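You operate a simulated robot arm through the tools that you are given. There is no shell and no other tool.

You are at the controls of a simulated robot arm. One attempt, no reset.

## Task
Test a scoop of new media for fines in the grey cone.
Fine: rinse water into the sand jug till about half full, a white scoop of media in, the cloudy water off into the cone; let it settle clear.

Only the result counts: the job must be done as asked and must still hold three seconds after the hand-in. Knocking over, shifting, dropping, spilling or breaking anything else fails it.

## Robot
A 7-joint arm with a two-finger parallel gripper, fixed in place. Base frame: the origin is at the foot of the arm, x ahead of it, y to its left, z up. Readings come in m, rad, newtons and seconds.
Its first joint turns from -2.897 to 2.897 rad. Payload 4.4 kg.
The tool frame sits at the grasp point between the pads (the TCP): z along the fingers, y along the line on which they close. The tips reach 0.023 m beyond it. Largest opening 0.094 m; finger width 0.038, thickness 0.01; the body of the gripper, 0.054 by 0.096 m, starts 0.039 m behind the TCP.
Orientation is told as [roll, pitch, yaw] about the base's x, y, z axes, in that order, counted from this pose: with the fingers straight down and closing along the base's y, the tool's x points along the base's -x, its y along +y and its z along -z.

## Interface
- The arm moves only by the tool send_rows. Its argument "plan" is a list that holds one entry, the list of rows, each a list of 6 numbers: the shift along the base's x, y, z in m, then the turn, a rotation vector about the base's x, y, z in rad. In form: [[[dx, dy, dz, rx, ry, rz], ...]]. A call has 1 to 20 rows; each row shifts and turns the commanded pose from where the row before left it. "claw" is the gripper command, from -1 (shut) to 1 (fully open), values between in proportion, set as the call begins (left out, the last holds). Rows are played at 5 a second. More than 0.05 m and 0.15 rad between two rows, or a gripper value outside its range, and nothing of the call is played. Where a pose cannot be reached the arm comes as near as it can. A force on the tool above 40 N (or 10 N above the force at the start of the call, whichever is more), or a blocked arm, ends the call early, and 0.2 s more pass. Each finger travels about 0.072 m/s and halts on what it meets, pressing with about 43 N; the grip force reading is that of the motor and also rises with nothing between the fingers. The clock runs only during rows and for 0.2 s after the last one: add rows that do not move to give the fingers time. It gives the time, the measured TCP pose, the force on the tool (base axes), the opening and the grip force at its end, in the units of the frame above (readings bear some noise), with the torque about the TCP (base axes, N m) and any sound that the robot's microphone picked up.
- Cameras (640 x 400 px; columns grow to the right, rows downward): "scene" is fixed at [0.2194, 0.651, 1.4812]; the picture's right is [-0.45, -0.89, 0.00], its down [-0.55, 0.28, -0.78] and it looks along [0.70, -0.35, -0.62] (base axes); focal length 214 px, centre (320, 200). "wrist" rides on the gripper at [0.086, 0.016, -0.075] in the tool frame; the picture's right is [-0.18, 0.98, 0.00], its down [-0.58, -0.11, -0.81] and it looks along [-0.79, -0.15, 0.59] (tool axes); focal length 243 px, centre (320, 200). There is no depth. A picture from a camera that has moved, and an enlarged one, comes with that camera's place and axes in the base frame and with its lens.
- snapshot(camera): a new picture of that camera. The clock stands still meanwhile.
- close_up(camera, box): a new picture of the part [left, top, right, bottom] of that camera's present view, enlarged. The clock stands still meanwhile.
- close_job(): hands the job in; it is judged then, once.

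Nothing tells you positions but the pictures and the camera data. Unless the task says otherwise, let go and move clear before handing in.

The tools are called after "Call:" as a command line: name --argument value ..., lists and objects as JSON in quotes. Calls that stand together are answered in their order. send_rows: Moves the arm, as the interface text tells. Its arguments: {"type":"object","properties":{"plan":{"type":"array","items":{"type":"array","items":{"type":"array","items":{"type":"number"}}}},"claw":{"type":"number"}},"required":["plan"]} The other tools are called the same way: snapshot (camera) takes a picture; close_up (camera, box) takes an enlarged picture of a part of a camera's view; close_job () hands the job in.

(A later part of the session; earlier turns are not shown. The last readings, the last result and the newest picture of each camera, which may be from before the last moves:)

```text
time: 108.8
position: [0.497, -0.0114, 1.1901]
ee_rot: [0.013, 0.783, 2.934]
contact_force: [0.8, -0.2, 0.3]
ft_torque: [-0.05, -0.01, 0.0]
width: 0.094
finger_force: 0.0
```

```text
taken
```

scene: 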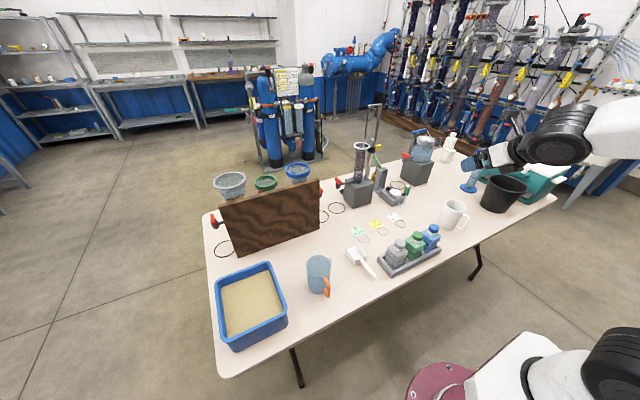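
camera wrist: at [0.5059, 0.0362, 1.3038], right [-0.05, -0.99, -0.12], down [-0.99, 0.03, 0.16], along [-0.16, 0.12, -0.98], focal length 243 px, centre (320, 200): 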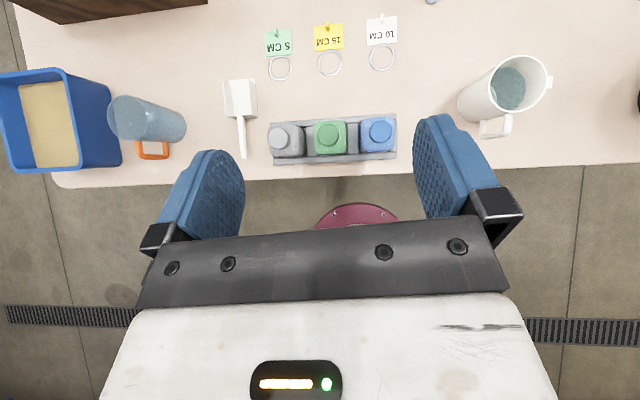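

That confirms it: yaw is at its positive end here, and the other orientation (yaw 0) sits mid-range at both jugs. I'll go to straight down, then spin yaw back to 0.

Call:
send_rows --plan '[[[0, 0, 0, 0.027, 0.127, 0], [0, 0, 0, 0.027, 0.127, 0], [0, 0, 0, 0.027, 0.127, 0], [0, 0, 0, 0.027, 0.127, 0], [0, 0, 0, 0.027, 0.127, 0], [0, 0, 0, 0.027, 0.127, 0], [0, 0, 0, 0, 0, -0.14], [0, 0, 0, 0, 0, -0.14], [0, 0, 0, 0, 0, -0.14], [0, 0, 0, 0, 0, -0.14], [0, 0, 0, 0, 0, -0.14], [0, 0, 0, 0, 0, 0]]]'

Call:
send_rows --plan '[[[0, 0, 0, 0, 0, -0.14], [0, 0, 0, 0, 0, -0.14], [0, 0, 0, 0, 0, -0.14], [0, 0, 0, 0, 0, -0.14], [0, 0, 0, 0, 0, -0.14], [0, 0, 0, 0, 0, -0.14], [0, 0, 0, 0, 0, -0.14], [0, 0, 0, 0, 0, -0.14], [0, 0, 0, 0, 0, -0.14], [0, 0, 0, 0, 0, -0.14], [0, 0, 0, 0, 0, -0.14], [0, 0, 0, 0, 0, -0.14], [0, 0, 0, 0, 0, -0.14], [0, 0, 0, 0, 0, -0.14], [0, 0, 0, 0, 0, -0.14], [0, 0, 0, 0, 0, 0]]]'

```text
time: 111.4
position: [0.4983, -0.0108, 1.1902]
ee_rot: [0.011, 0.0, 2.232]
contact_force: [-0.4, -0.2, -0.2]
ft_torque: [0.02, -0.01, 0.01]
width: 0.0939
finger_force: 0.0
```

```text
time: 114.8
position: [0.4987, -0.0117, 1.1893]
ee_rot: [0.01, 0.002, 0.133]
contact_force: [0.6, 0.2, 0.1]
ft_torque: [0.01, 0.06, 0.03]
width: 0.0939
finger_force: 0.1
```

Straight down and yaw 0.13, all clean. Now I'll pitch 45° forward and move above and just behind the white jug's handle.

Call:
send_rows --plan '[[[0, -0.035, 0, 0.0174, -0.13, 0], [0, -0.035, 0, 0.0174, -0.13, 0], [0, -0.035, 0, 0.0174, -0.13, 0], [0, -0.035, 0, 0.0174, -0.13, 0], [0, -0.035, 0, 0.0174, -0.13, 0], [0, -0.035, 0, 0.0174, -0.13, 0], [-0.01, -0.015, -0.03, 0, 0, 0], [-0.01, 0, -0.03, 0, 0, 0], [0, 0, -0.03, 0, 0, 0], [0, 0, 0, 0, 0, 0]]]'

Call:
snapshot --camera "wrist"

Call:
snapshot --camera "scene"

```text
time: 117.2
position: [0.4886, -0.2061, 1.1174]
ee_rot: [-0.017, -0.804, 0.208]
contact_force: [0.1, -0.7, 1.5]
ft_torque: [0.01, -0.03, 0.01]
width: 0.0941
finger_force: 0.1
stopped in row 10: the arm was blocked; the commanded pose is now the measured one
```

```text
taken
camera wrist: at [0.3742, -0.2132, 1.1079], right [-0.07, 0.99, 0.12], down [-0.16, -0.13, 0.98], along [0.99, 0.05, 0.16], focal length 243 px, centre (320, 200)
```

wrist: 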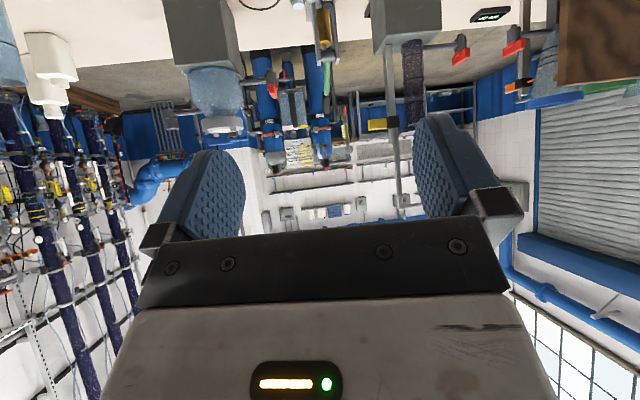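

```text
taken
```

scene: 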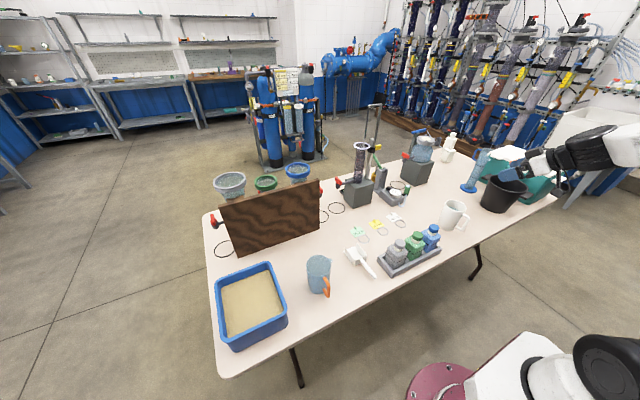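

It stopped again near y≈-0.2. I'll look at the arm's shape at the right edge of the picture to see what may be obstructing.

Call:
close_up --camera "scene" --box '[480, 90, 640, 250]'

Call:
close_up --camera "scene" --box '[400, 300, 640, 400]'

```text
2.50 times, centred on (560, 170) of scene
camera zoom: at [0.2194, 0.651, 1.4812], right [-0.45, -0.89, 0.0], down [-0.55, 0.28, -0.78], along [0.7, -0.35, -0.62], focal length 536 px, centre (-280, 275)
```

zoom: 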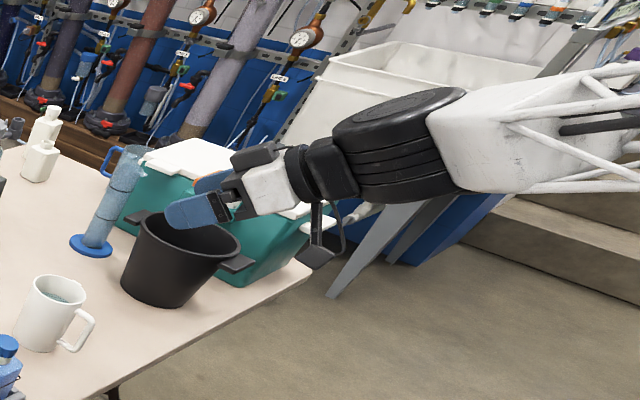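

```text
2.67 times, centred on (520, 350) of scene
camera zoom: at [0.2194, 0.651, 1.4812], right [-0.45, -0.89, 0.0], down [-0.55, 0.28, -0.78], along [0.7, -0.35, -0.62], focal length 572 px, centre (-213, -200)
```

zoom: 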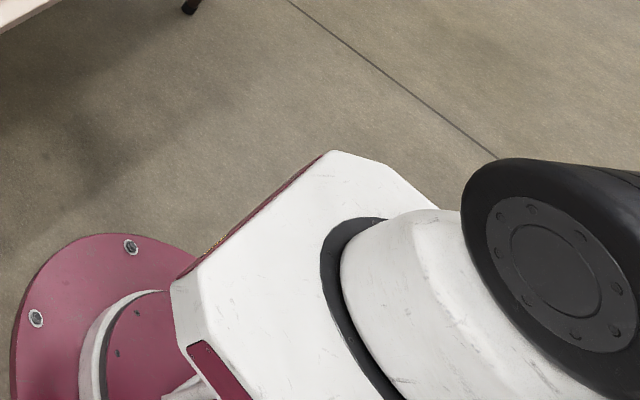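

The forearm, wheel and tool are almost in one straight line here. That is a wrist singularity, which explains the stalls near the base with a forward-tilted tool. So I'll use a straight-down tool for the white jug and back out the way I came.

Call:
send_rows --plan '[[[0, 0.03, 0.02, 0, 0, 0], [0, 0.03, 0.02, -0.02, 0.1, 0], [0, 0.03, 0.02, -0.02, 0.1, 0], [0, 0.03, 0.02, -0.02, 0.1, 0], [0, 0.03, 0, -0.02, 0.1, 0], [0, 0.03, 0, -0.02, 0.1, 0], [0, 0, 0, -0.02, 0.1, 0], [0, 0, 0, -0.02, 0.1, 0], [0, 0, 0, 0, 0.08, 0], [0, 0, 0, 0, 0, 0]]]'

Call:
snapshot --camera "scene"

```text
time: 119.4
position: [0.4892, -0.0314, 1.197]
ee_rot: [0.001, -0.013, 0.203]
contact_force: [-0.1, 0.7, -0.1]
ft_torque: [0.01, 0.0, -0.01]
width: 0.0941
finger_force: 0.1
```

```text
taken
```

scene: 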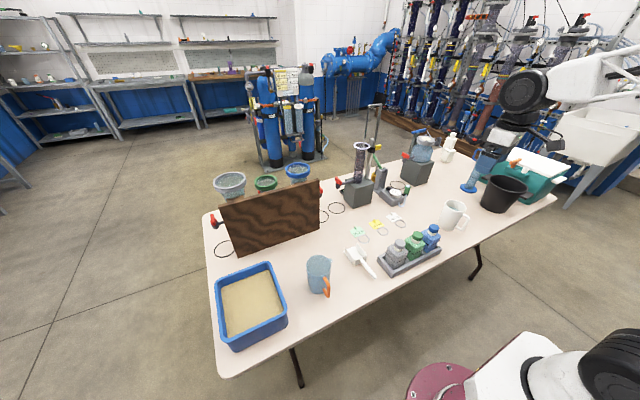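

Tool straight down, clean. Now I'll move right in small steps, staying farther out in x.

Call:
send_rows --plan '[[[0.01, -0.03, 0, 0, 0, -0.04], [0.01, -0.03, 0, 0, 0, -0.04], [0.01, -0.03, 0, 0, 0, 0], [0, -0.03, 0, 0, 0, 0], [0, -0.03, 0, 0, 0, 0], [0, -0.03, 0, 0, 0, 0], [0, -0.027, 0, 0, 0, 0], [0, 0, 0, 0, 0, 0]]]'

Call:
snapshot --camera "scene"

Call:
snapshot --camera "wrist"

```text
time: 121.2
position: [0.5203, -0.2375, 1.1987]
ee_rot: [0.001, -0.015, 0.124]
contact_force: [0.8, 0.0, 0.6]
ft_torque: [-0.02, 0.02, -0.07]
width: 0.0943
finger_force: 0.1
```

```text
taken
```

scene: 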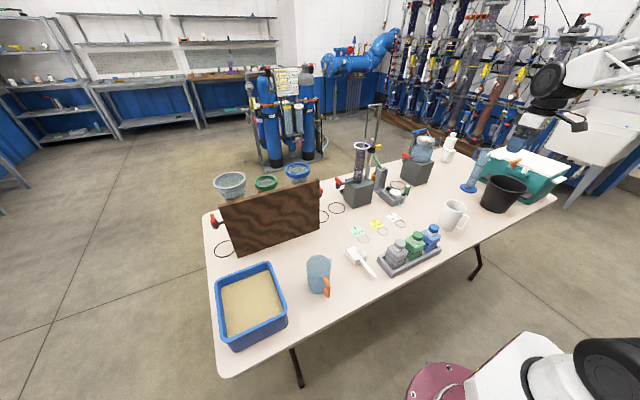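

```text
taken
camera wrist: at [0.4306, -0.2317, 1.2732], right [0.06, 1.0, 0.0], down [0.58, -0.04, 0.81], along [0.81, -0.05, -0.58], focal length 243 px, centre (320, 200)
```

wrist: 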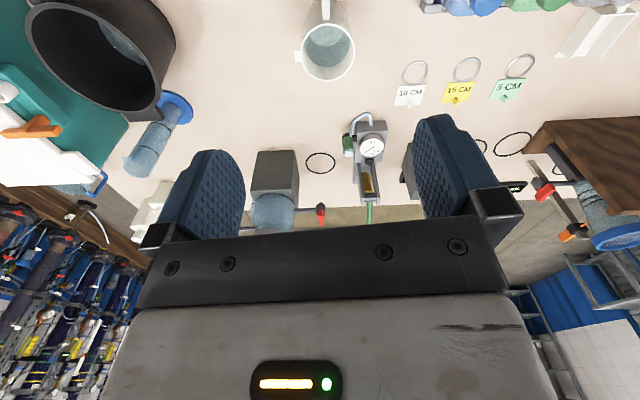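

Good. I'll descend to z≈0.95, still above the jug's rim, and check alignment with the handle.

Call:
send_rows --plan '[[[0, 0, -0.03, 0, 0, 0], [0, 0, -0.03, 0, 0, 0], [0, 0, -0.03, 0, 0, 0], [0, 0, -0.03, 0, 0, 0], [0, 0, 0, 0, 0, 0]]]'

Call:
send_rows --plan '[[[0, 0, -0.03, 0, 0, 0], [0, 0, -0.03, 0, 0, 0], [0, 0, -0.03, 0, 0, 0], [0, 0, -0.03, 0, 0, 0], [0, 0, 0, 0, 0, 0]]]'

Call:
snapshot --camera "wrist"

Call:
close_up --camera "scene" --box '[400, 150, 520, 240]'

```text
time: 122.4
position: [0.5192, -0.2364, 1.0771]
ee_rot: [0.001, -0.013, 0.122]
contact_force: [-0.8, -0.5, 0.1]
ft_torque: [0.06, -0.03, 0.01]
width: 0.0941
finger_force: 0.0
```

```text
time: 123.6
position: [0.5191, -0.2376, 0.9556]
ee_rot: [0.001, -0.012, 0.122]
contact_force: [0.4, 0.6, 0.3]
ft_torque: [0.03, -0.02, 0.01]
width: 0.0937
finger_force: 0.1
```

```text
taken
camera wrist: at [0.4294, -0.2314, 1.0304], right [0.06, 1.0, 0.0], down [0.58, -0.04, 0.81], along [0.81, -0.05, -0.58], focal length 243 px, centre (320, 200)
```

wrist: 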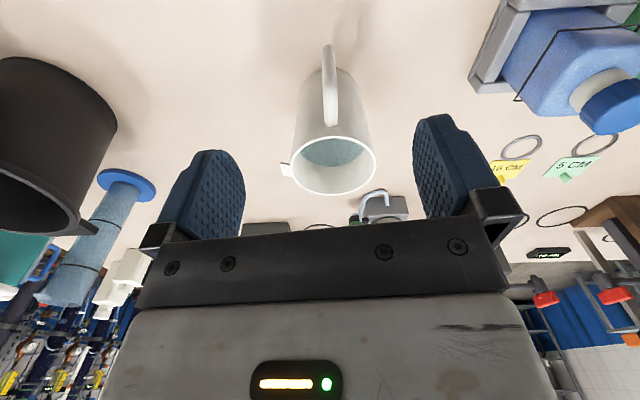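

```text
4.44 times, centred on (460, 195) of scene
camera zoom: at [0.2194, 0.651, 1.4812], right [-0.45, -0.89, 0.0], down [-0.55, 0.28, -0.78], along [0.7, -0.35, -0.62], focal length 953 px, centre (-302, 222)
```

zoom: 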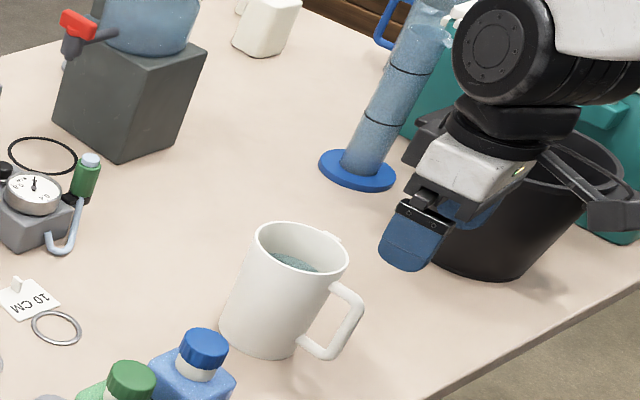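

The handle is now clearly between the fingers: the bar is at about (0.533, -0.2285) and the jug axis at (0.60, -0.227). I'll square the yaw, shift slightly, and descend so the fingers straddle the bar.

Call:
send_rows --plan '[[[0.003, 0.009, 0, 0, 0.012, -0.06], [0, 0, 0, 0, 0, -0.06], [0, 0, -0.02, 0, 0, 0], [0, 0, -0.02, 0, 0, 0], [0, 0, -0.02, 0, 0, 0], [0, 0, 0, 0, 0, 0]]]'

Call:
snapshot --camera "wrist"

Call:
close_up --camera "scene" --box '[400, 150, 520, 240]'

```text
time: 125.0
position: [0.5224, -0.2284, 0.8983]
ee_rot: [0.003, -0.001, 0.001]
contact_force: [0.7, 0.1, 0.4]
ft_torque: [-0.01, 0.03, 0.01]
width: 0.094
finger_force: 0.1
```

```text
taken
camera wrist: at [0.4357, -0.2112, 0.9737], right [0.18, 0.98, 0.0], down [0.58, -0.11, 0.81], along [0.79, -0.14, -0.59], focal length 243 px, centre (320, 200)
```

wrist: 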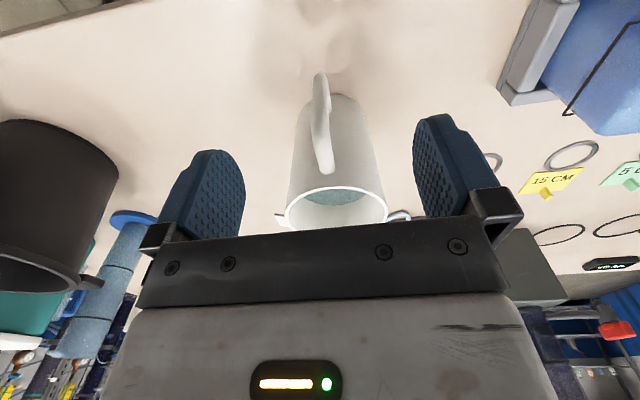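

```text
4.44 times, centred on (460, 195) of scene
camera zoom: at [0.2194, 0.651, 1.4812], right [-0.45, -0.89, 0.0], down [-0.55, 0.28, -0.78], along [0.7, -0.35, -0.62], focal length 953 px, centre (-302, 222)
```

zoom: 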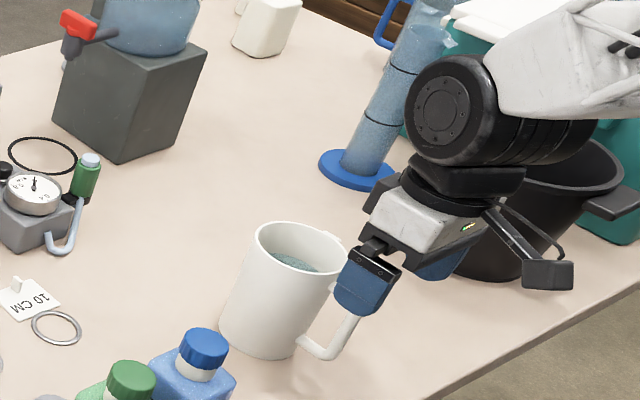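

Well aligned. I'll descend the last 7 cm onto the handle.

Call:
send_rows --plan '[[[0, 0.0005, -0.02, 0, 0, 0], [0, 0, -0.02, 0, 0, 0], [0, 0, -0.02, 0, 0, 0], [0, 0, -0.013, 0, 0, 0], [0, 0, 0, 0, 0, 0]]]'

Call:
snapshot --camera "wrist"

Call:
close_up --camera "scene" --box '[420, 170, 500, 230]'

```text
time: 126.2
position: [0.5221, -0.2276, 0.8253]
ee_rot: [0.004, 0.0, 0.001]
contact_force: [0.4, -0.2, 0.6]
ft_torque: [-0.01, 0.02, -0.03]
width: 0.094
finger_force: 0.1
```

```text
taken
camera wrist: at [0.4348, -0.2109, 0.9003], right [0.18, 0.98, 0.0], down [0.58, -0.11, 0.81], along [0.79, -0.14, -0.59], focal length 243 px, centre (320, 200)
```

wrist: 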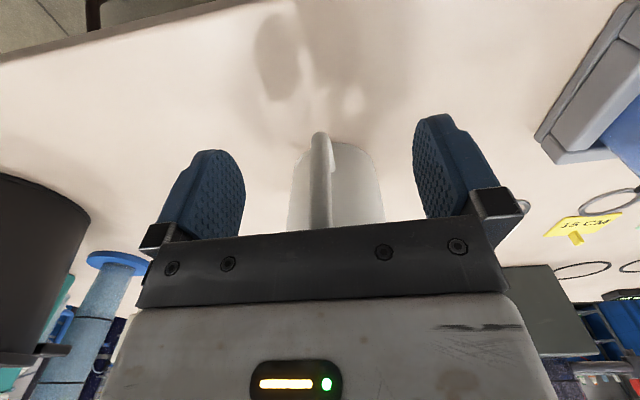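

```text
6.67 times, centred on (460, 200) of scene
camera zoom: at [0.2194, 0.651, 1.4812], right [-0.45, -0.89, 0.0], down [-0.55, 0.28, -0.78], along [0.7, -0.35, -0.62], focal length 1430 px, centre (-613, 200)
```

zoom: 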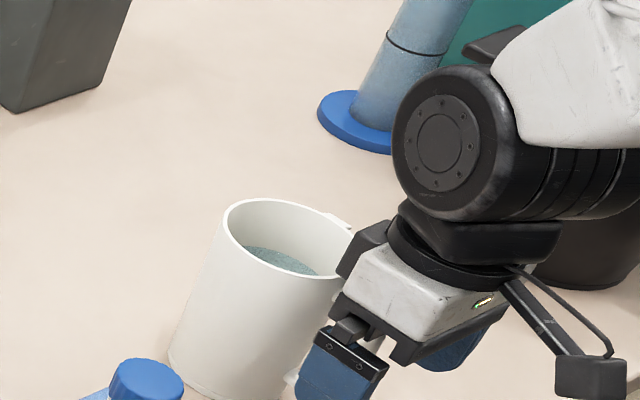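

The fingers straddle the bar. Closing the gripper.

Call:
send_rows --plan '[[[0, 0, 0, 0, 0, 0], [0, 0, 0, 0, 0, 0], [0, 0, 0, 0, 0, 0], [0, 0, 0, 0, 0, 0], [0, 0, 0, 0, 0, 0], [0, 0, 0, 0, 0, 0]]]' --claw -1

Call:
close_up --camera "scene" --box '[420, 170, 500, 230]'

```text
time: 127.6
position: [0.5222, -0.2269, 0.8255]
ee_rot: [0.004, -0.002, 0.002]
contact_force: [0.9, -0.3, 1.2]
ft_torque: [-0.12, -0.17, 0.03]
width: 0.0117
finger_force: 42.7
```

```text
6.67 times, centred on (460, 200) of scene
camera zoom: at [0.2194, 0.651, 1.4812], right [-0.45, -0.89, 0.0], down [-0.55, 0.28, -0.78], along [0.7, -0.35, -0.62], focal length 1430 px, centre (-613, 200)
```

zoom: 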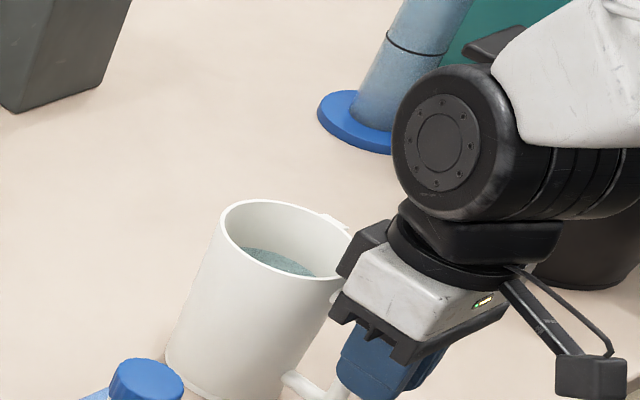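

Gripped, with the bar measuring 11.7 mm. I'll lift slowly and check that it hangs level.

Call:
send_rows --plan '[[[0, 0, 0.005, 0, 0, 0], [0, 0, 0.01, 0, 0, 0], [0, 0, 0.015, 0, 0, 0], [0, 0, 0.015, 0, 0, 0], [0, 0, 0.015, 0, 0, 0], [0, 0, 0, 0, 0, 0]]]'

Call:
close_up --camera "scene" --box '[400, 150, 520, 240]'

Call:
snapshot --camera "wrist"

```text
time: 129.0
position: [0.5208, -0.23, 0.886]
ee_rot: [0.004, 0.0, 0.004]
contact_force: [0.4, 1.1, -1.5]
ft_torque: [0.0, 0.17, 0.05]
width: 0.0115
finger_force: 43.9
```

```text
4.44 times, centred on (460, 195) of scene
camera zoom: at [0.2194, 0.651, 1.4812], right [-0.45, -0.89, 0.0], down [-0.55, 0.28, -0.78], along [0.7, -0.35, -0.62], focal length 953 px, centre (-302, 222)
```

zoom: 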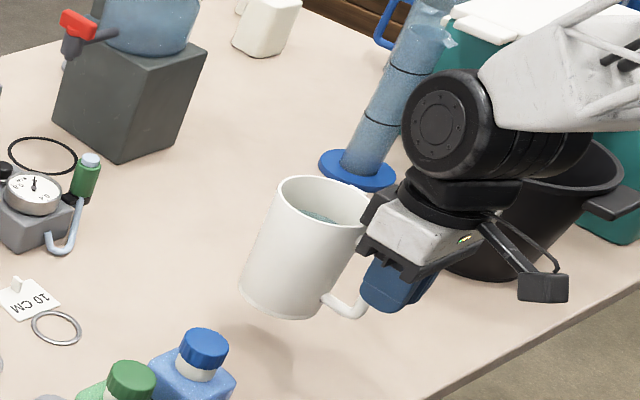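

```text
taken
camera wrist: at [0.4336, -0.213, 0.961], right [0.18, 0.98, 0.0], down [0.58, -0.11, 0.81], along [0.79, -0.14, -0.59], focal length 243 px, centre (320, 200)
```

wrist: 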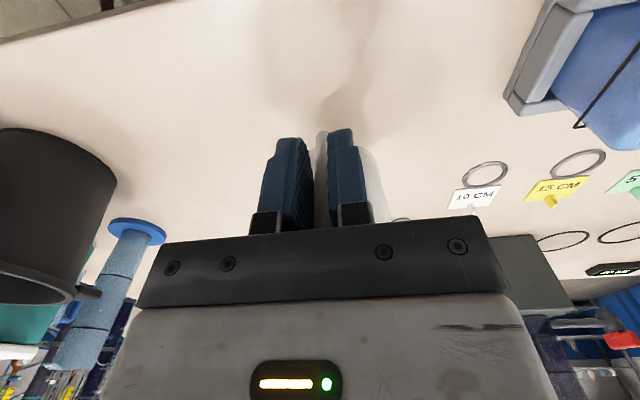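

It lifts level. Now I'll carry it up and left toward the sand jug, smoothly.

Call:
send_rows --plan '[[[0, 0, 0.02, 0, 0, 0], [0, 0, 0.03, 0, 0, 0], [0, 0, 0.03, 0, 0, 0], [0, 0.01, 0.03, 0, 0, 0], [0, 0.02, 0.03, 0, 0, 0], [0, 0.03, 0.02, 0, 0, 0], [0, 0.035, 0, 0, 0, 0], [0, 0.035, 0, 0, 0, 0], [0, 0.035, 0, 0, 0, 0], [0, 0.035, 0, 0, 0, 0], [0, 0.035, 0, 0, 0, 0], [0, 0.035, 0, 0, 0, 0], [0, 0.02, 0, 0, 0, 0], [0, 0.01, 0, 0, 0, 0], [0, 0, 0, 0, 0, 0]]]'

Call:
snapshot --camera "scene"

```text
time: 132.2
position: [0.5228, 0.0734, 1.0465]
ee_rot: [0.005, 0.0, 0.003]
contact_force: [0.5, 0.1, -1.4]
ft_torque: [0.02, 0.21, 0.0]
width: 0.0118
finger_force: 42.9
```

```text
taken
```

scene: 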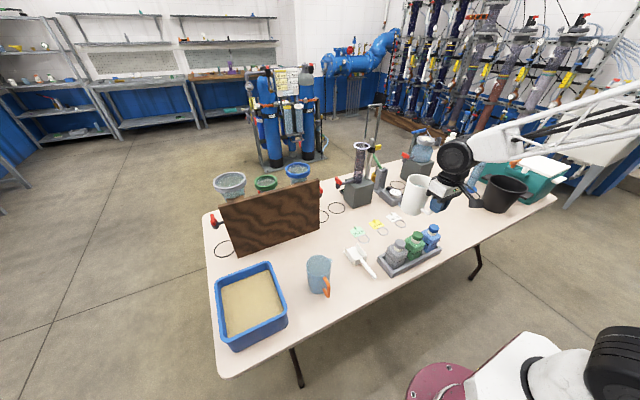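

Smooth so far. Continuing to the sand jug.

Call:
send_rows --plan '[[[0, 0.015, 0, 0, 0, 0], [0, 0.03, 0, 0, 0, 0], [0, 0.035, 0, 0, 0, 0], [0, 0.035, 0, 0, 0, 0], [0, 0.035, 0, 0, 0, 0], [0, 0.035, 0, 0, 0, 0], [0, 0.035, 0, 0, 0, 0], [0, 0.035, 0, 0, 0, 0], [0, 0.035, 0, 0, 0, 0], [0, 0.035, 0, 0, 0, 0], [0, 0.035, 0, 0, 0, 0], [0, 0.035, 0, 0, 0, 0], [0, 0.035, 0, 0, 0, 0], [0, 0.025, 0, 0, 0, 0], [0, 0.015, 0, 0, 0, 0], [0, 0.007, 0, 0, 0, 0], [0, 0, 0, 0, 0, 0]]]'

Call:
snapshot --camera "scene"

Call:
snapshot --camera "wrist"

```text
time: 135.8
position: [0.5219, 0.5492, 1.0453]
ee_rot: [0.004, -0.002, 0.001]
contact_force: [0.2, 0.5, -2.4]
ft_torque: [-0.02, 0.2, 0.02]
width: 0.0116
finger_force: 42.7
```

```text
taken
```

scene: 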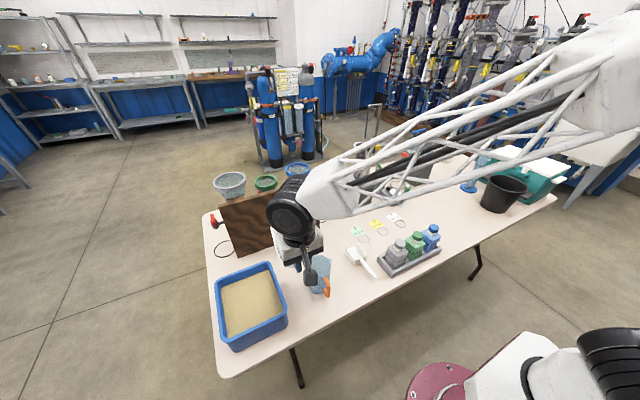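

```text
taken
camera wrist: at [0.4352, 0.5659, 1.1207], right [0.18, 0.98, 0.0], down [0.58, -0.11, 0.81], along [0.79, -0.14, -0.59], focal length 243 px, centre (320, 200)
```

wrist: 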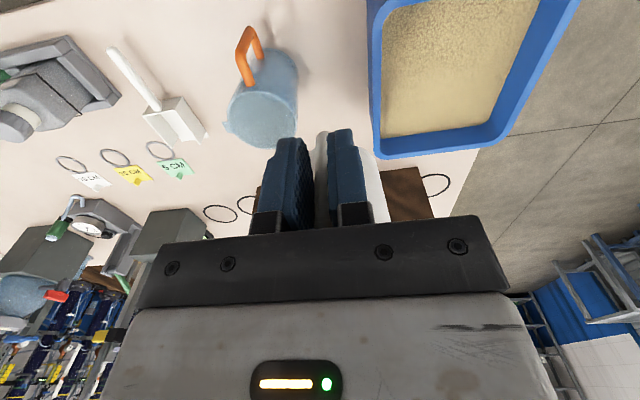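

The sand jug's rim centre re-measures at (0.597, 0.468), matching. I'll begin tilting gently (rolling about x) and lowering to pouring height.

Call:
send_rows --plan '[[[0, -0.001, -0.015, 0.1, 0, 0], [0, -0.001, -0.015, 0.1, 0, 0], [0, -0.001, -0.015, 0.1, 0, 0], [0, 0, -0.015, 0.1, 0, 0], [0, 0, -0.01, 0.1, 0, 0], [0, 0, 0, 0, 0, 0]]]'

Call:
snapshot --camera "scene"

Call:
close_up --camera "scene" --box '[260, 200, 380, 300]'

Call:
snapshot --camera "wrist"

```text
time: 137.2
position: [0.5226, 0.5462, 0.9753]
ee_rot: [0.504, -0.001, 0.001]
contact_force: [0.3, -0.7, -2.6]
ft_torque: [-0.04, 0.17, 0.02]
width: 0.0116
finger_force: 42.9
```

```text
taken
```

scene: 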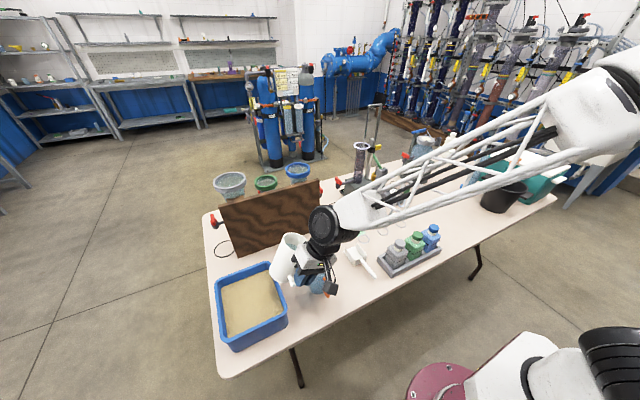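

```text
4.00 times, centred on (320, 250) of scene
camera zoom: at [0.2194, 0.651, 1.4812], right [-0.45, -0.89, 0.0], down [-0.55, 0.28, -0.78], along [0.7, -0.35, -0.62], focal length 858 px, centre (320, 0)
```

zoom: 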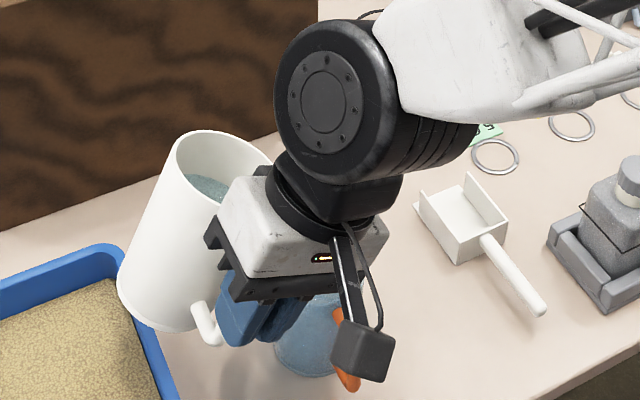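

```text
taken
camera wrist: at [0.4355, 0.5247, 1.0497], right [0.18, 0.86, 0.48], down [0.58, -0.48, 0.65], along [0.79, 0.16, -0.59], focal length 243 px, centre (320, 200)
```

wrist: 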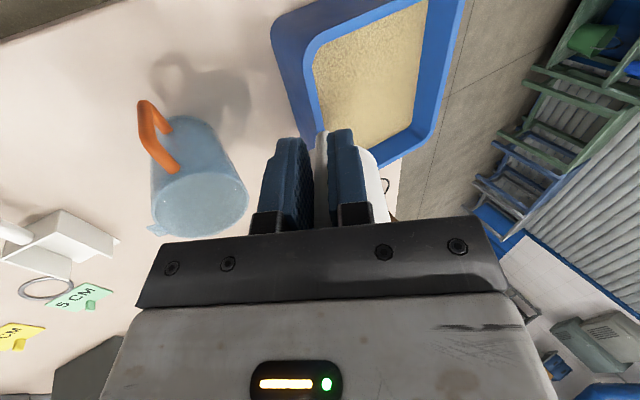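

The tilt goes well, and the wrist camera sees right into the sand jug. I'll tilt a bit more at a time and watch for the stream.

Call:
send_rows --plan '[[[0, 0, -0.005, 0.05, 0, 0], [0, 0, -0.005, 0.05, 0, 0], [0, 0, 0, 0.05, 0, 0], [0, 0, 0, 0.05, 0, 0], [0, 0, 0, 0, 0, 0]]]'

Call:
close_up --camera "scene" --box '[260, 200, 380, 300]'

Call:
close_up --camera "wrist" --box '[80, 60, 400, 260]'

```text
time: 138.4
position: [0.5204, 0.5464, 0.9656]
ee_rot: [0.703, -0.002, 0.001]
contact_force: [1.3, -0.1, -1.3]
ft_torque: [0.0, 0.16, -0.01]
width: 0.0117
finger_force: 42.7
```

```text
4.00 times, centred on (320, 250) of scene
camera zoom: at [0.2194, 0.651, 1.4812], right [-0.45, -0.89, 0.0], down [-0.55, 0.28, -0.78], along [0.7, -0.35, -0.62], focal length 858 px, centre (320, 0)
```

zoom: 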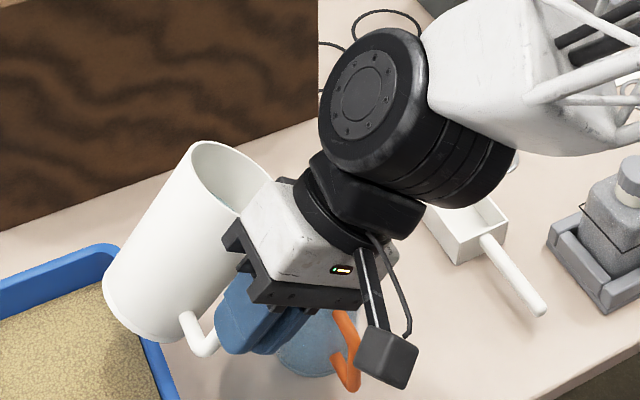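

```text
2.00 times, centred on (240, 160) of wrist
camera zoom: at [0.4348, 0.5114, 1.0332], right [0.18, 0.75, 0.64], down [0.58, -0.6, 0.55], along [0.79, 0.27, -0.55], focal length 485 px, centre (480, 280)
```

zoom: 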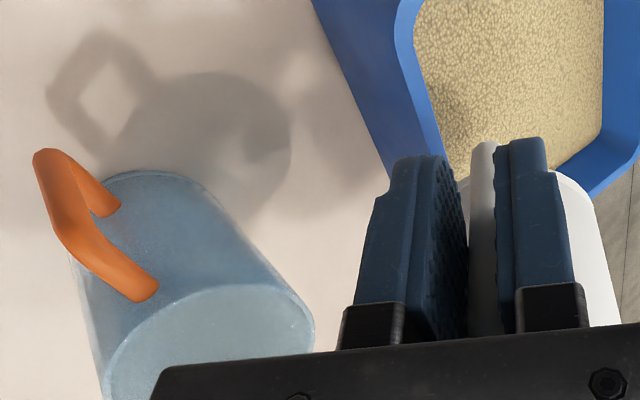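

No stream yet. A little more.

Call:
send_rows --plan '[[[0, 0, 0, 0.05, 0, 0], [0, 0, 0, 0.05, 0, 0], [0, 0, 0, 0, 0, 0], [0, 0, 0, 0, 0, 0]]]'

Call:
close_up --camera "scene" --box '[260, 200, 380, 300]'

```text
time: 139.4
position: [0.5212, 0.5463, 0.9656]
ee_rot: [0.802, -0.002, -0.001]
contact_force: [0.1, 0.8, -2.4]
ft_torque: [-0.05, 0.15, 0.02]
width: 0.0117
finger_force: 43.1
```

```text
4.00 times, centred on (320, 250) of scene
camera zoom: at [0.2194, 0.651, 1.4812], right [-0.45, -0.89, 0.0], down [-0.55, 0.28, -0.78], along [0.7, -0.35, -0.62], focal length 858 px, centre (320, 0)
```

zoom: 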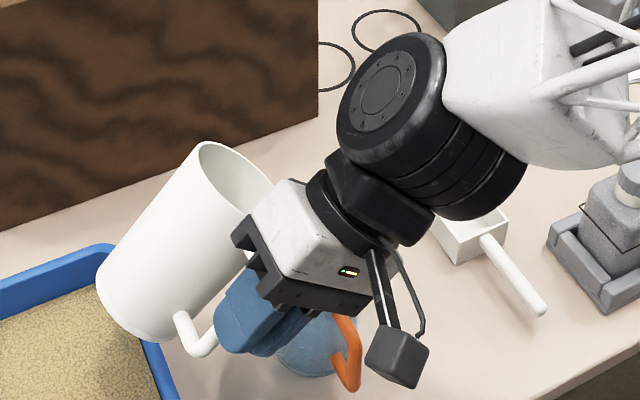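

I'll look closer at the sand jug's visible lower part for any water, then tilt a touch more.

Call:
close_up --camera "scene" --box '[310, 265, 366, 300]'

Call:
send_rows --plan '[[[0, 0, 0, 0.05, 0, 0], [0, 0, 0, 0.05, 0, 0], [0, 0, 0, 0, 0, 0], [0, 0, 0, 0, 0, 0]]]'

Call:
close_up --camera "scene" --box '[260, 200, 380, 300]'

Call:
snapshot --camera "wrist"

```text
11.43 times, centred on (338, 282) of scene
camera zoom: at [0.2194, 0.651, 1.4812], right [-0.45, -0.89, 0.0], down [-0.55, 0.28, -0.78], along [0.7, -0.35, -0.62], focal length 2451 px, centre (114, -743)
```

zoom: 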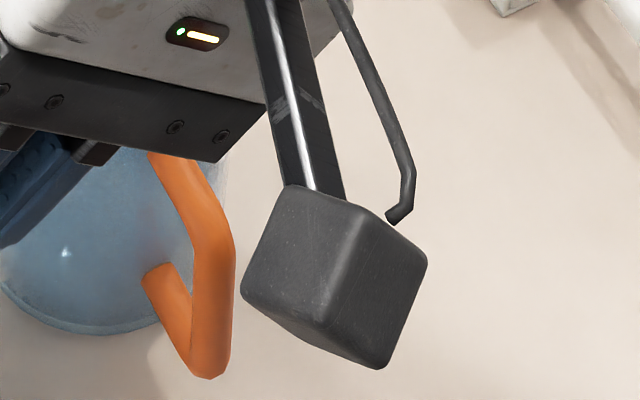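

```text
time: 140.4
position: [0.5221, 0.5456, 0.9657]
ee_rot: [0.903, -0.001, -0.001]
contact_force: [0.4, -0.5, -1.7]
ft_torque: [-0.03, 0.19, 0.02]
width: 0.0117
finger_force: 42.7
```

```text
4.00 times, centred on (320, 250) of scene
camera zoom: at [0.2194, 0.651, 1.4812], right [-0.45, -0.89, 0.0], down [-0.55, 0.28, -0.78], along [0.7, -0.35, -0.62], focal length 858 px, centre (320, 0)
```

zoom: 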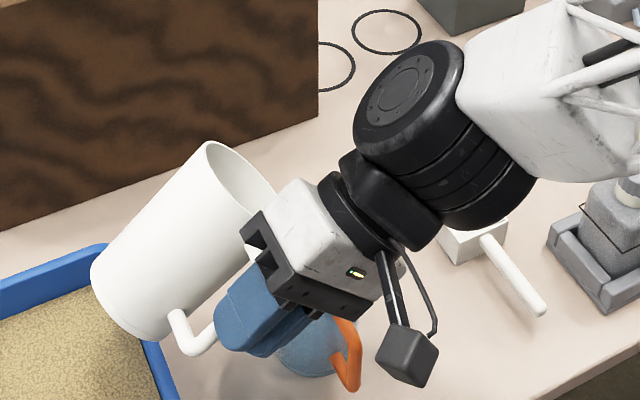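

```text
taken
camera wrist: at [0.4345, 0.4986, 1.0249], right [0.18, 0.61, 0.77], down [0.58, -0.7, 0.42], along [0.79, 0.37, -0.48], focal length 243 px, centre (320, 200)
```

wrist: 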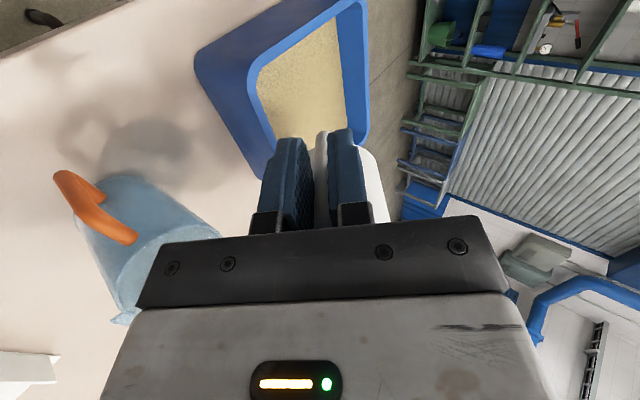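

The stream spot is hidden behind the hand, so I'll judge by the sand jug's level. Tilting a bit further.

Call:
send_rows --plan '[[[0, 0, 0, 0.05, 0, 0], [0, 0, 0, 0.05, 0, 0], [0, 0, 0, 0, 0, 0], [0, 0, 0, 0, 0, 0]]]'

Call:
close_up --camera "scene" --box '[300, 260, 364, 300]'

Call:
close_up --camera "wrist" --box '[40, 140, 240, 340]'

```text
time: 141.4
position: [0.5209, 0.5469, 0.9645]
ee_rot: [1.004, -0.001, -0.001]
contact_force: [1.2, 0.0, -1.5]
ft_torque: [-0.06, 0.19, -0.01]
width: 0.0116
finger_force: 43.3
```

```text
10.00 times, centred on (332, 280) of scene
camera zoom: at [0.2194, 0.651, 1.4812], right [-0.45, -0.89, 0.0], down [-0.55, 0.28, -0.78], along [0.7, -0.35, -0.62], focal length 2145 px, centre (200, -600)
```

zoom: 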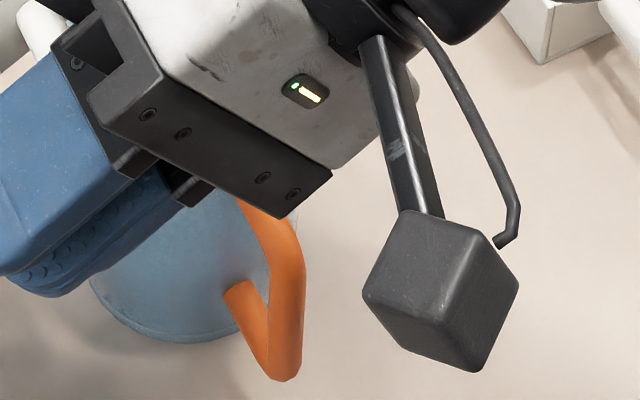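

```text
2.00 times, centred on (140, 240) of wrist
camera zoom: at [0.4345, 0.4928, 1.0195], right [0.18, 0.53, 0.83], down [0.58, -0.74, 0.34], along [0.79, 0.42, -0.44], focal length 485 px, centre (680, 120)
```

zoom: 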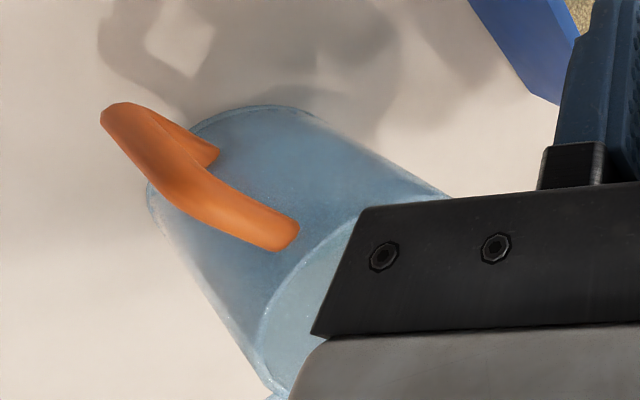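

I can't judge the level from here. I'll tilt back to the angle where both jugs were visible and check how much has gone over.

Call:
send_rows --plan '[[[0, 0, 0, -0.1, 0, 0], [0, 0, 0, -0.1, 0, 0], [0, 0, 0, -0.1, 0, 0], [0, 0, 0, -0.1, 0, 0], [0, 0, 0, -0.1, 0, 0], [0, 0, 0, 0, 0, 0]]]'

Call:
close_up --camera "scene" --box '[260, 200, 380, 300]'

Call:
close_up --camera "wrist" --box '[100, 60, 340, 260]'

```text
time: 142.8
position: [0.5223, 0.5468, 0.9646]
ee_rot: [0.5, -0.003, 0.001]
contact_force: [-0.5, 0.0, -1.7]
ft_torque: [0.01, 0.2, -0.01]
width: 0.0117
finger_force: 43.0
```

```text
4.00 times, centred on (320, 250) of scene
camera zoom: at [0.2194, 0.651, 1.4812], right [-0.45, -0.89, 0.0], down [-0.55, 0.28, -0.78], along [0.7, -0.35, -0.62], focal length 858 px, centre (320, 0)
```

zoom: 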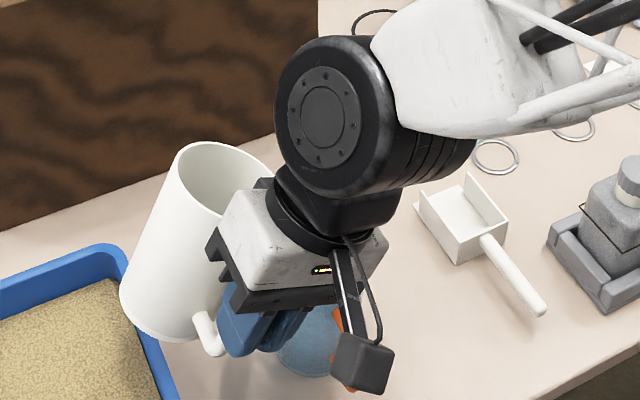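

```text
2.00 times, centred on (220, 160) of wrist
camera zoom: at [0.4346, 0.5252, 1.0388], right [0.18, 0.86, 0.47], down [0.58, -0.48, 0.66], along [0.79, 0.16, -0.59], focal length 485 px, centre (520, 280)
```

zoom: 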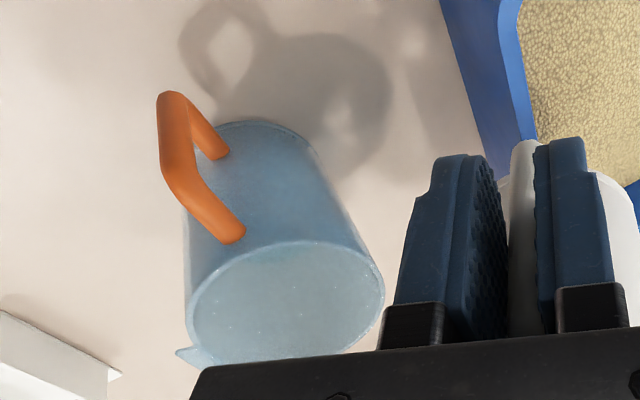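

The white jug's water has gone down, so some was poured. I'll level it, move aside, and look at the sand jug properly.

Call:
send_rows --plan '[[[0, 0.01, 0.02, -0.1, 0, 0], [0, 0.02, 0.02, -0.1, 0, 0], [0, 0.03, 0.02, -0.1, 0, 0], [0, 0.03, 0.02, -0.1, 0, 0], [0, 0.03, 0.01, -0.1, 0, 0], [0, 0.02, 0, 0, 0, 0], [0, 0, 0, 0, 0, 0]]]'

Call:
close_up --camera "scene" --box '[260, 200, 380, 300]'

Call:
close_up --camera "wrist" --box '[100, 30, 340, 180]'

```text
time: 144.4
position: [0.5234, 0.6857, 1.0543]
ee_rot: [0.003, -0.001, 0.003]
contact_force: [-0.9, -0.7, -1.9]
ft_torque: [0.0, 0.17, 0.0]
width: 0.0119
finger_force: 43.7
```

```text
4.00 times, centred on (320, 250) of scene
camera zoom: at [0.2194, 0.651, 1.4812], right [-0.45, -0.89, 0.0], down [-0.55, 0.28, -0.78], along [0.7, -0.35, -0.62], focal length 858 px, centre (320, 0)
```

zoom: 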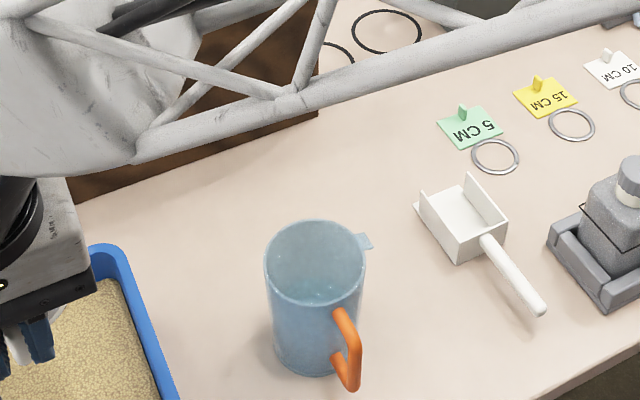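

```text
2.67 times, centred on (220, 105) of wrist
camera zoom: at [0.4357, 0.7028, 1.1296], right [0.18, 0.98, 0.0], down [0.58, -0.11, 0.81], along [0.79, -0.15, -0.59], focal length 647 px, centre (587, 453)
```

zoom: 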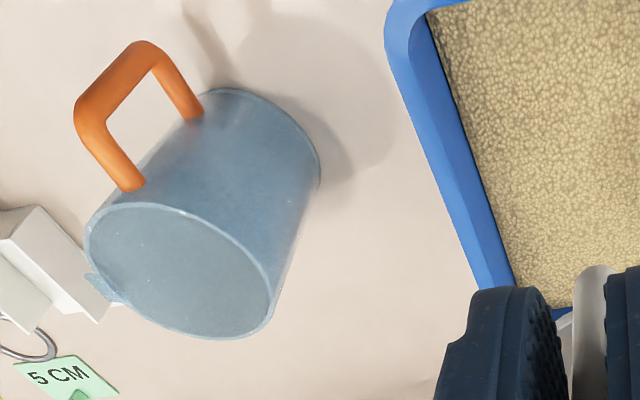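

The sand jug now shows a water surface inside and the table is dry. I'll zoom in on the level.

Call:
close_up --camera "scene" --box '[316, 250, 364, 300]'

Call:
close_up --camera "scene" --box '[290, 250, 354, 290]'

Call:
snapshot --camera "scene"

```text
8.00 times, centred on (340, 275) of scene
camera zoom: at [0.2194, 0.651, 1.4812], right [-0.45, -0.89, 0.0], down [-0.55, 0.28, -0.78], along [0.7, -0.35, -0.62], focal length 1716 px, centre (160, -400)
```

zoom: 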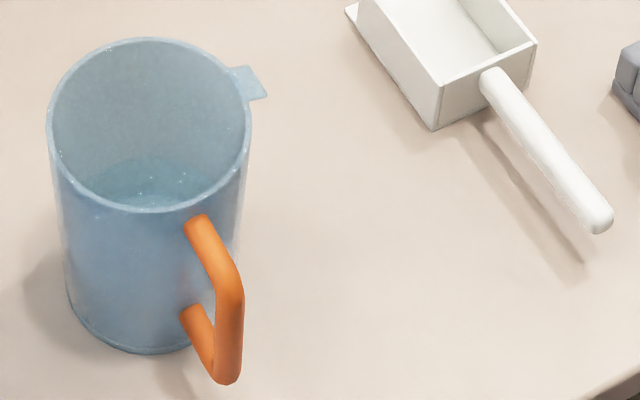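

```text
10.00 times, centred on (322, 270) of scene
camera zoom: at [0.2194, 0.651, 1.4812], right [-0.45, -0.89, 0.0], down [-0.55, 0.28, -0.78], along [0.7, -0.35, -0.62], focal length 2145 px, centre (300, -500)
```

zoom: 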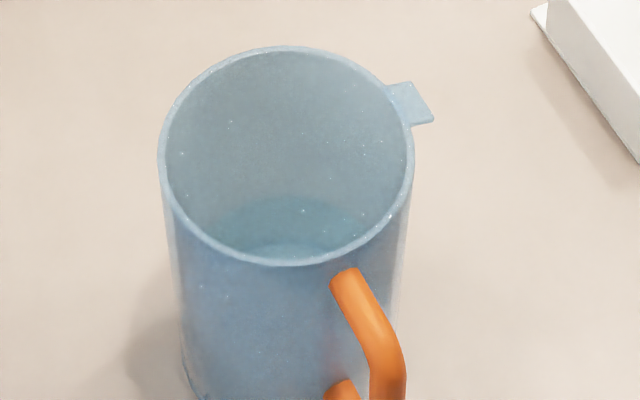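

```text
taken
```

scene: 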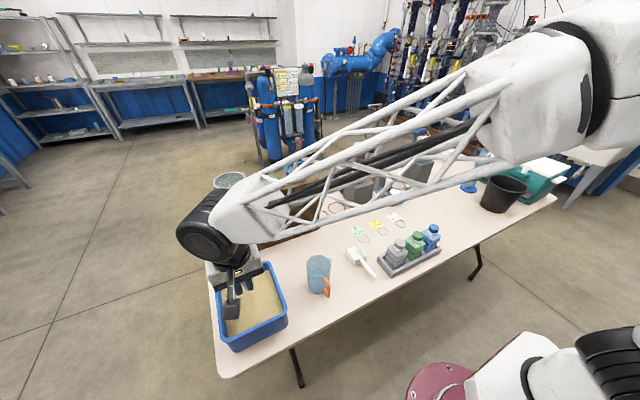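

The level is about 3.6 cm of a roughly 11.3 cm deep jug, so around a third full, with no spill. I'll go back to the same pouring spot and tilt slightly further, to about 1.12 rad, to reach half.

Call:
send_rows --plan '[[[0, -0.02, 0, 0, 0, 0], [0, -0.03, -0.01, 0.1, 0, 0], [0, -0.03, -0.02, 0.1, 0, 0], [0, -0.03, -0.02, 0.1, 0, 0], [0, -0.02, -0.02, 0.1, 0, 0], [0, -0.01, -0.02, 0.1, 0, 0], [0, 0, 0, 0.1, 0, 0], [0, 0, 0, 0.1, 0, 0], [0, 0, 0, 0.1, 0, 0], [0, 0, 0, 0.1, 0, 0], [0, 0, 0, 0.1, 0, 0], [0, 0, 0, 0.05, 0, 0], [0, 0, 0, 0.04, 0, 0], [0, 0, 0, 0.03, 0, 0], [0, 0, 0, 0, 0, 0], [0, 0, 0, 0, 0, 0], [0, 0, 0, 0, 0, 0]]]'

Call:
close_up --camera "scene" --box '[260, 200, 380, 300]'

```text
time: 148.0
position: [0.5232, 0.5464, 0.9647]
ee_rot: [1.124, -0.002, 0.002]
contact_force: [-0.4, 0.3, -2.4]
ft_torque: [-0.06, 0.19, 0.01]
width: 0.0119
finger_force: 43.1
```

```text
4.00 times, centred on (320, 250) of scene
camera zoom: at [0.2194, 0.651, 1.4812], right [-0.45, -0.89, 0.0], down [-0.55, 0.28, -0.78], along [0.7, -0.35, -0.62], focal length 858 px, centre (320, 0)
```

zoom: 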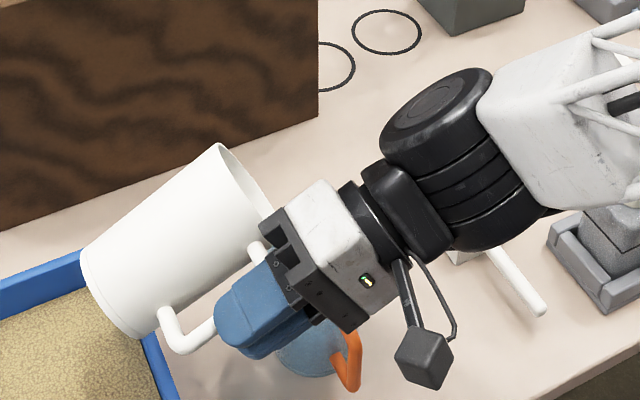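

Held. Now I'll level and move aside to check.

Call:
send_rows --plan '[[[0, 0, 0, -0.1, 0, 0], [0, 0, 0, -0.1, 0, 0], [0, 0, 0, -0.1, 0, 0], [0, 0, 0, -0.1, 0, 0], [0, 0, 0, -0.1, 0, 0], [0, 0, 0, -0.1, 0, 0], [0, 0.01, 0.02, -0.1, 0, 0], [0, 0.02, 0.02, -0.1, 0, 0], [0, 0.03, 0.02, -0.1, 0, 0], [0, 0.03, 0.02, -0.1, 0, 0], [0, 0.03, 0.01, -0.1, 0, 0], [0, 0.02, 0, -0.02, 0, 0], [0, 0, 0, 0, 0, 0]]]'

Call:
close_up --camera "scene" --box '[290, 250, 354, 290]'

Call:
close_up --camera "scene" --box '[260, 200, 420, 300]'

```text
time: 150.8
position: [0.5224, 0.6861, 1.0546]
ee_rot: [0.003, -0.002, 0.002]
contact_force: [-0.2, 0.1, -2.5]
ft_torque: [0.01, 0.17, 0.0]
width: 0.0116
finger_force: 43.2
```

```text
10.00 times, centred on (322, 270) of scene
camera zoom: at [0.2194, 0.651, 1.4812], right [-0.45, -0.89, 0.0], down [-0.55, 0.28, -0.78], along [0.7, -0.35, -0.62], focal length 2145 px, centre (300, -500)
```

zoom: 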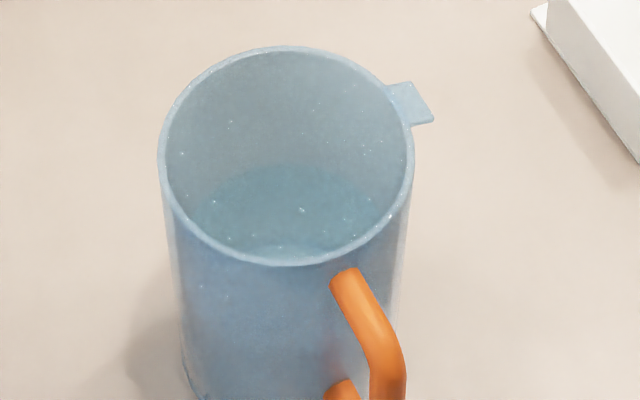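

```text
4.00 times, centred on (340, 250) of scene
camera zoom: at [0.2194, 0.651, 1.4812], right [-0.45, -0.89, 0.0], down [-0.55, 0.28, -0.78], along [0.7, -0.35, -0.62], focal length 858 px, centre (240, 0)
```

zoom: 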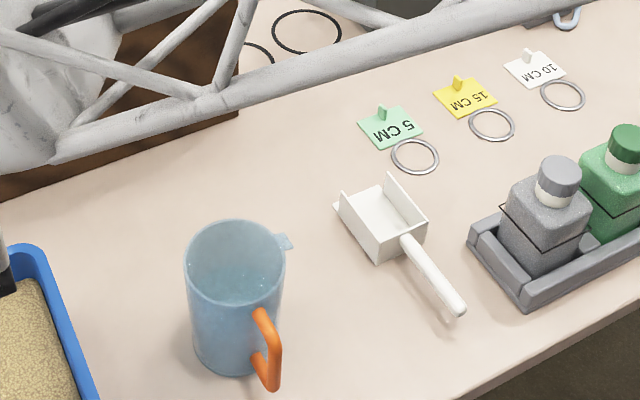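

The level is now about 5.3 cm, roughly half full, and everything around is dry. I'll take the white jug back to its place.

Call:
send_rows --plan '[[[0, -0.015, 0, 0, 0, 0], [0, -0.03, 0, 0, 0, 0], [0, -0.035, 0, 0, 0, 0], [0, -0.035, 0, 0, 0, 0], [0, -0.035, 0, 0, 0, 0], [0, -0.035, 0, 0, 0, 0], [0, -0.035, 0, 0, 0, 0], [0, -0.035, 0, 0, 0, 0], [0, -0.035, 0, 0, 0, 0], [0, -0.035, 0, 0, 0, 0], [0, -0.035, 0, 0, 0, 0], [0, -0.035, 0, 0, 0, 0], [0, -0.035, 0, 0, 0, 0], [0, -0.035, 0, 0, 0, 0], [0, -0.035, 0, 0, 0, 0], [0, -0.025, 0, 0, 0, 0], [0, -0.015, 0, 0, 0, 0], [0, 0, 0, 0, 0, 0]]]'

Call:
send_rows --plan '[[[0, -0.015, 0, 0, 0, 0], [0, -0.03, 0, 0, 0, 0], [0, -0.035, 0, 0, 0, 0], [0, -0.035, 0, 0, 0, 0], [0, -0.035, 0, 0, 0, 0], [0, -0.035, 0, 0, 0, 0], [0, -0.035, 0, 0, 0, 0], [0, -0.035, 0, 0, 0, 0], [0, -0.035, 0, 0, 0, 0], [0, -0.035, 0, 0, 0, 0], [0, -0.025, 0, 0, 0, 0], [0, -0.015, 0, 0, 0, 0], [0, 0, 0, 0, 0, 0]]]'

```text
time: 154.6
position: [0.5213, 0.1451, 1.0524]
ee_rot: [0.001, -0.004, 0.002]
contact_force: [-0.3, -0.5, -2.4]
ft_torque: [0.0, 0.16, -0.01]
width: 0.0117
finger_force: 42.9
```

```text
time: 157.4
position: [0.5212, -0.2187, 1.0562]
ee_rot: [-0.001, 0.001, 0.001]
contact_force: [-0.2, 0.5, -2.0]
ft_torque: [0.0, 0.23, 0.01]
width: 0.0118
finger_force: 42.8
```

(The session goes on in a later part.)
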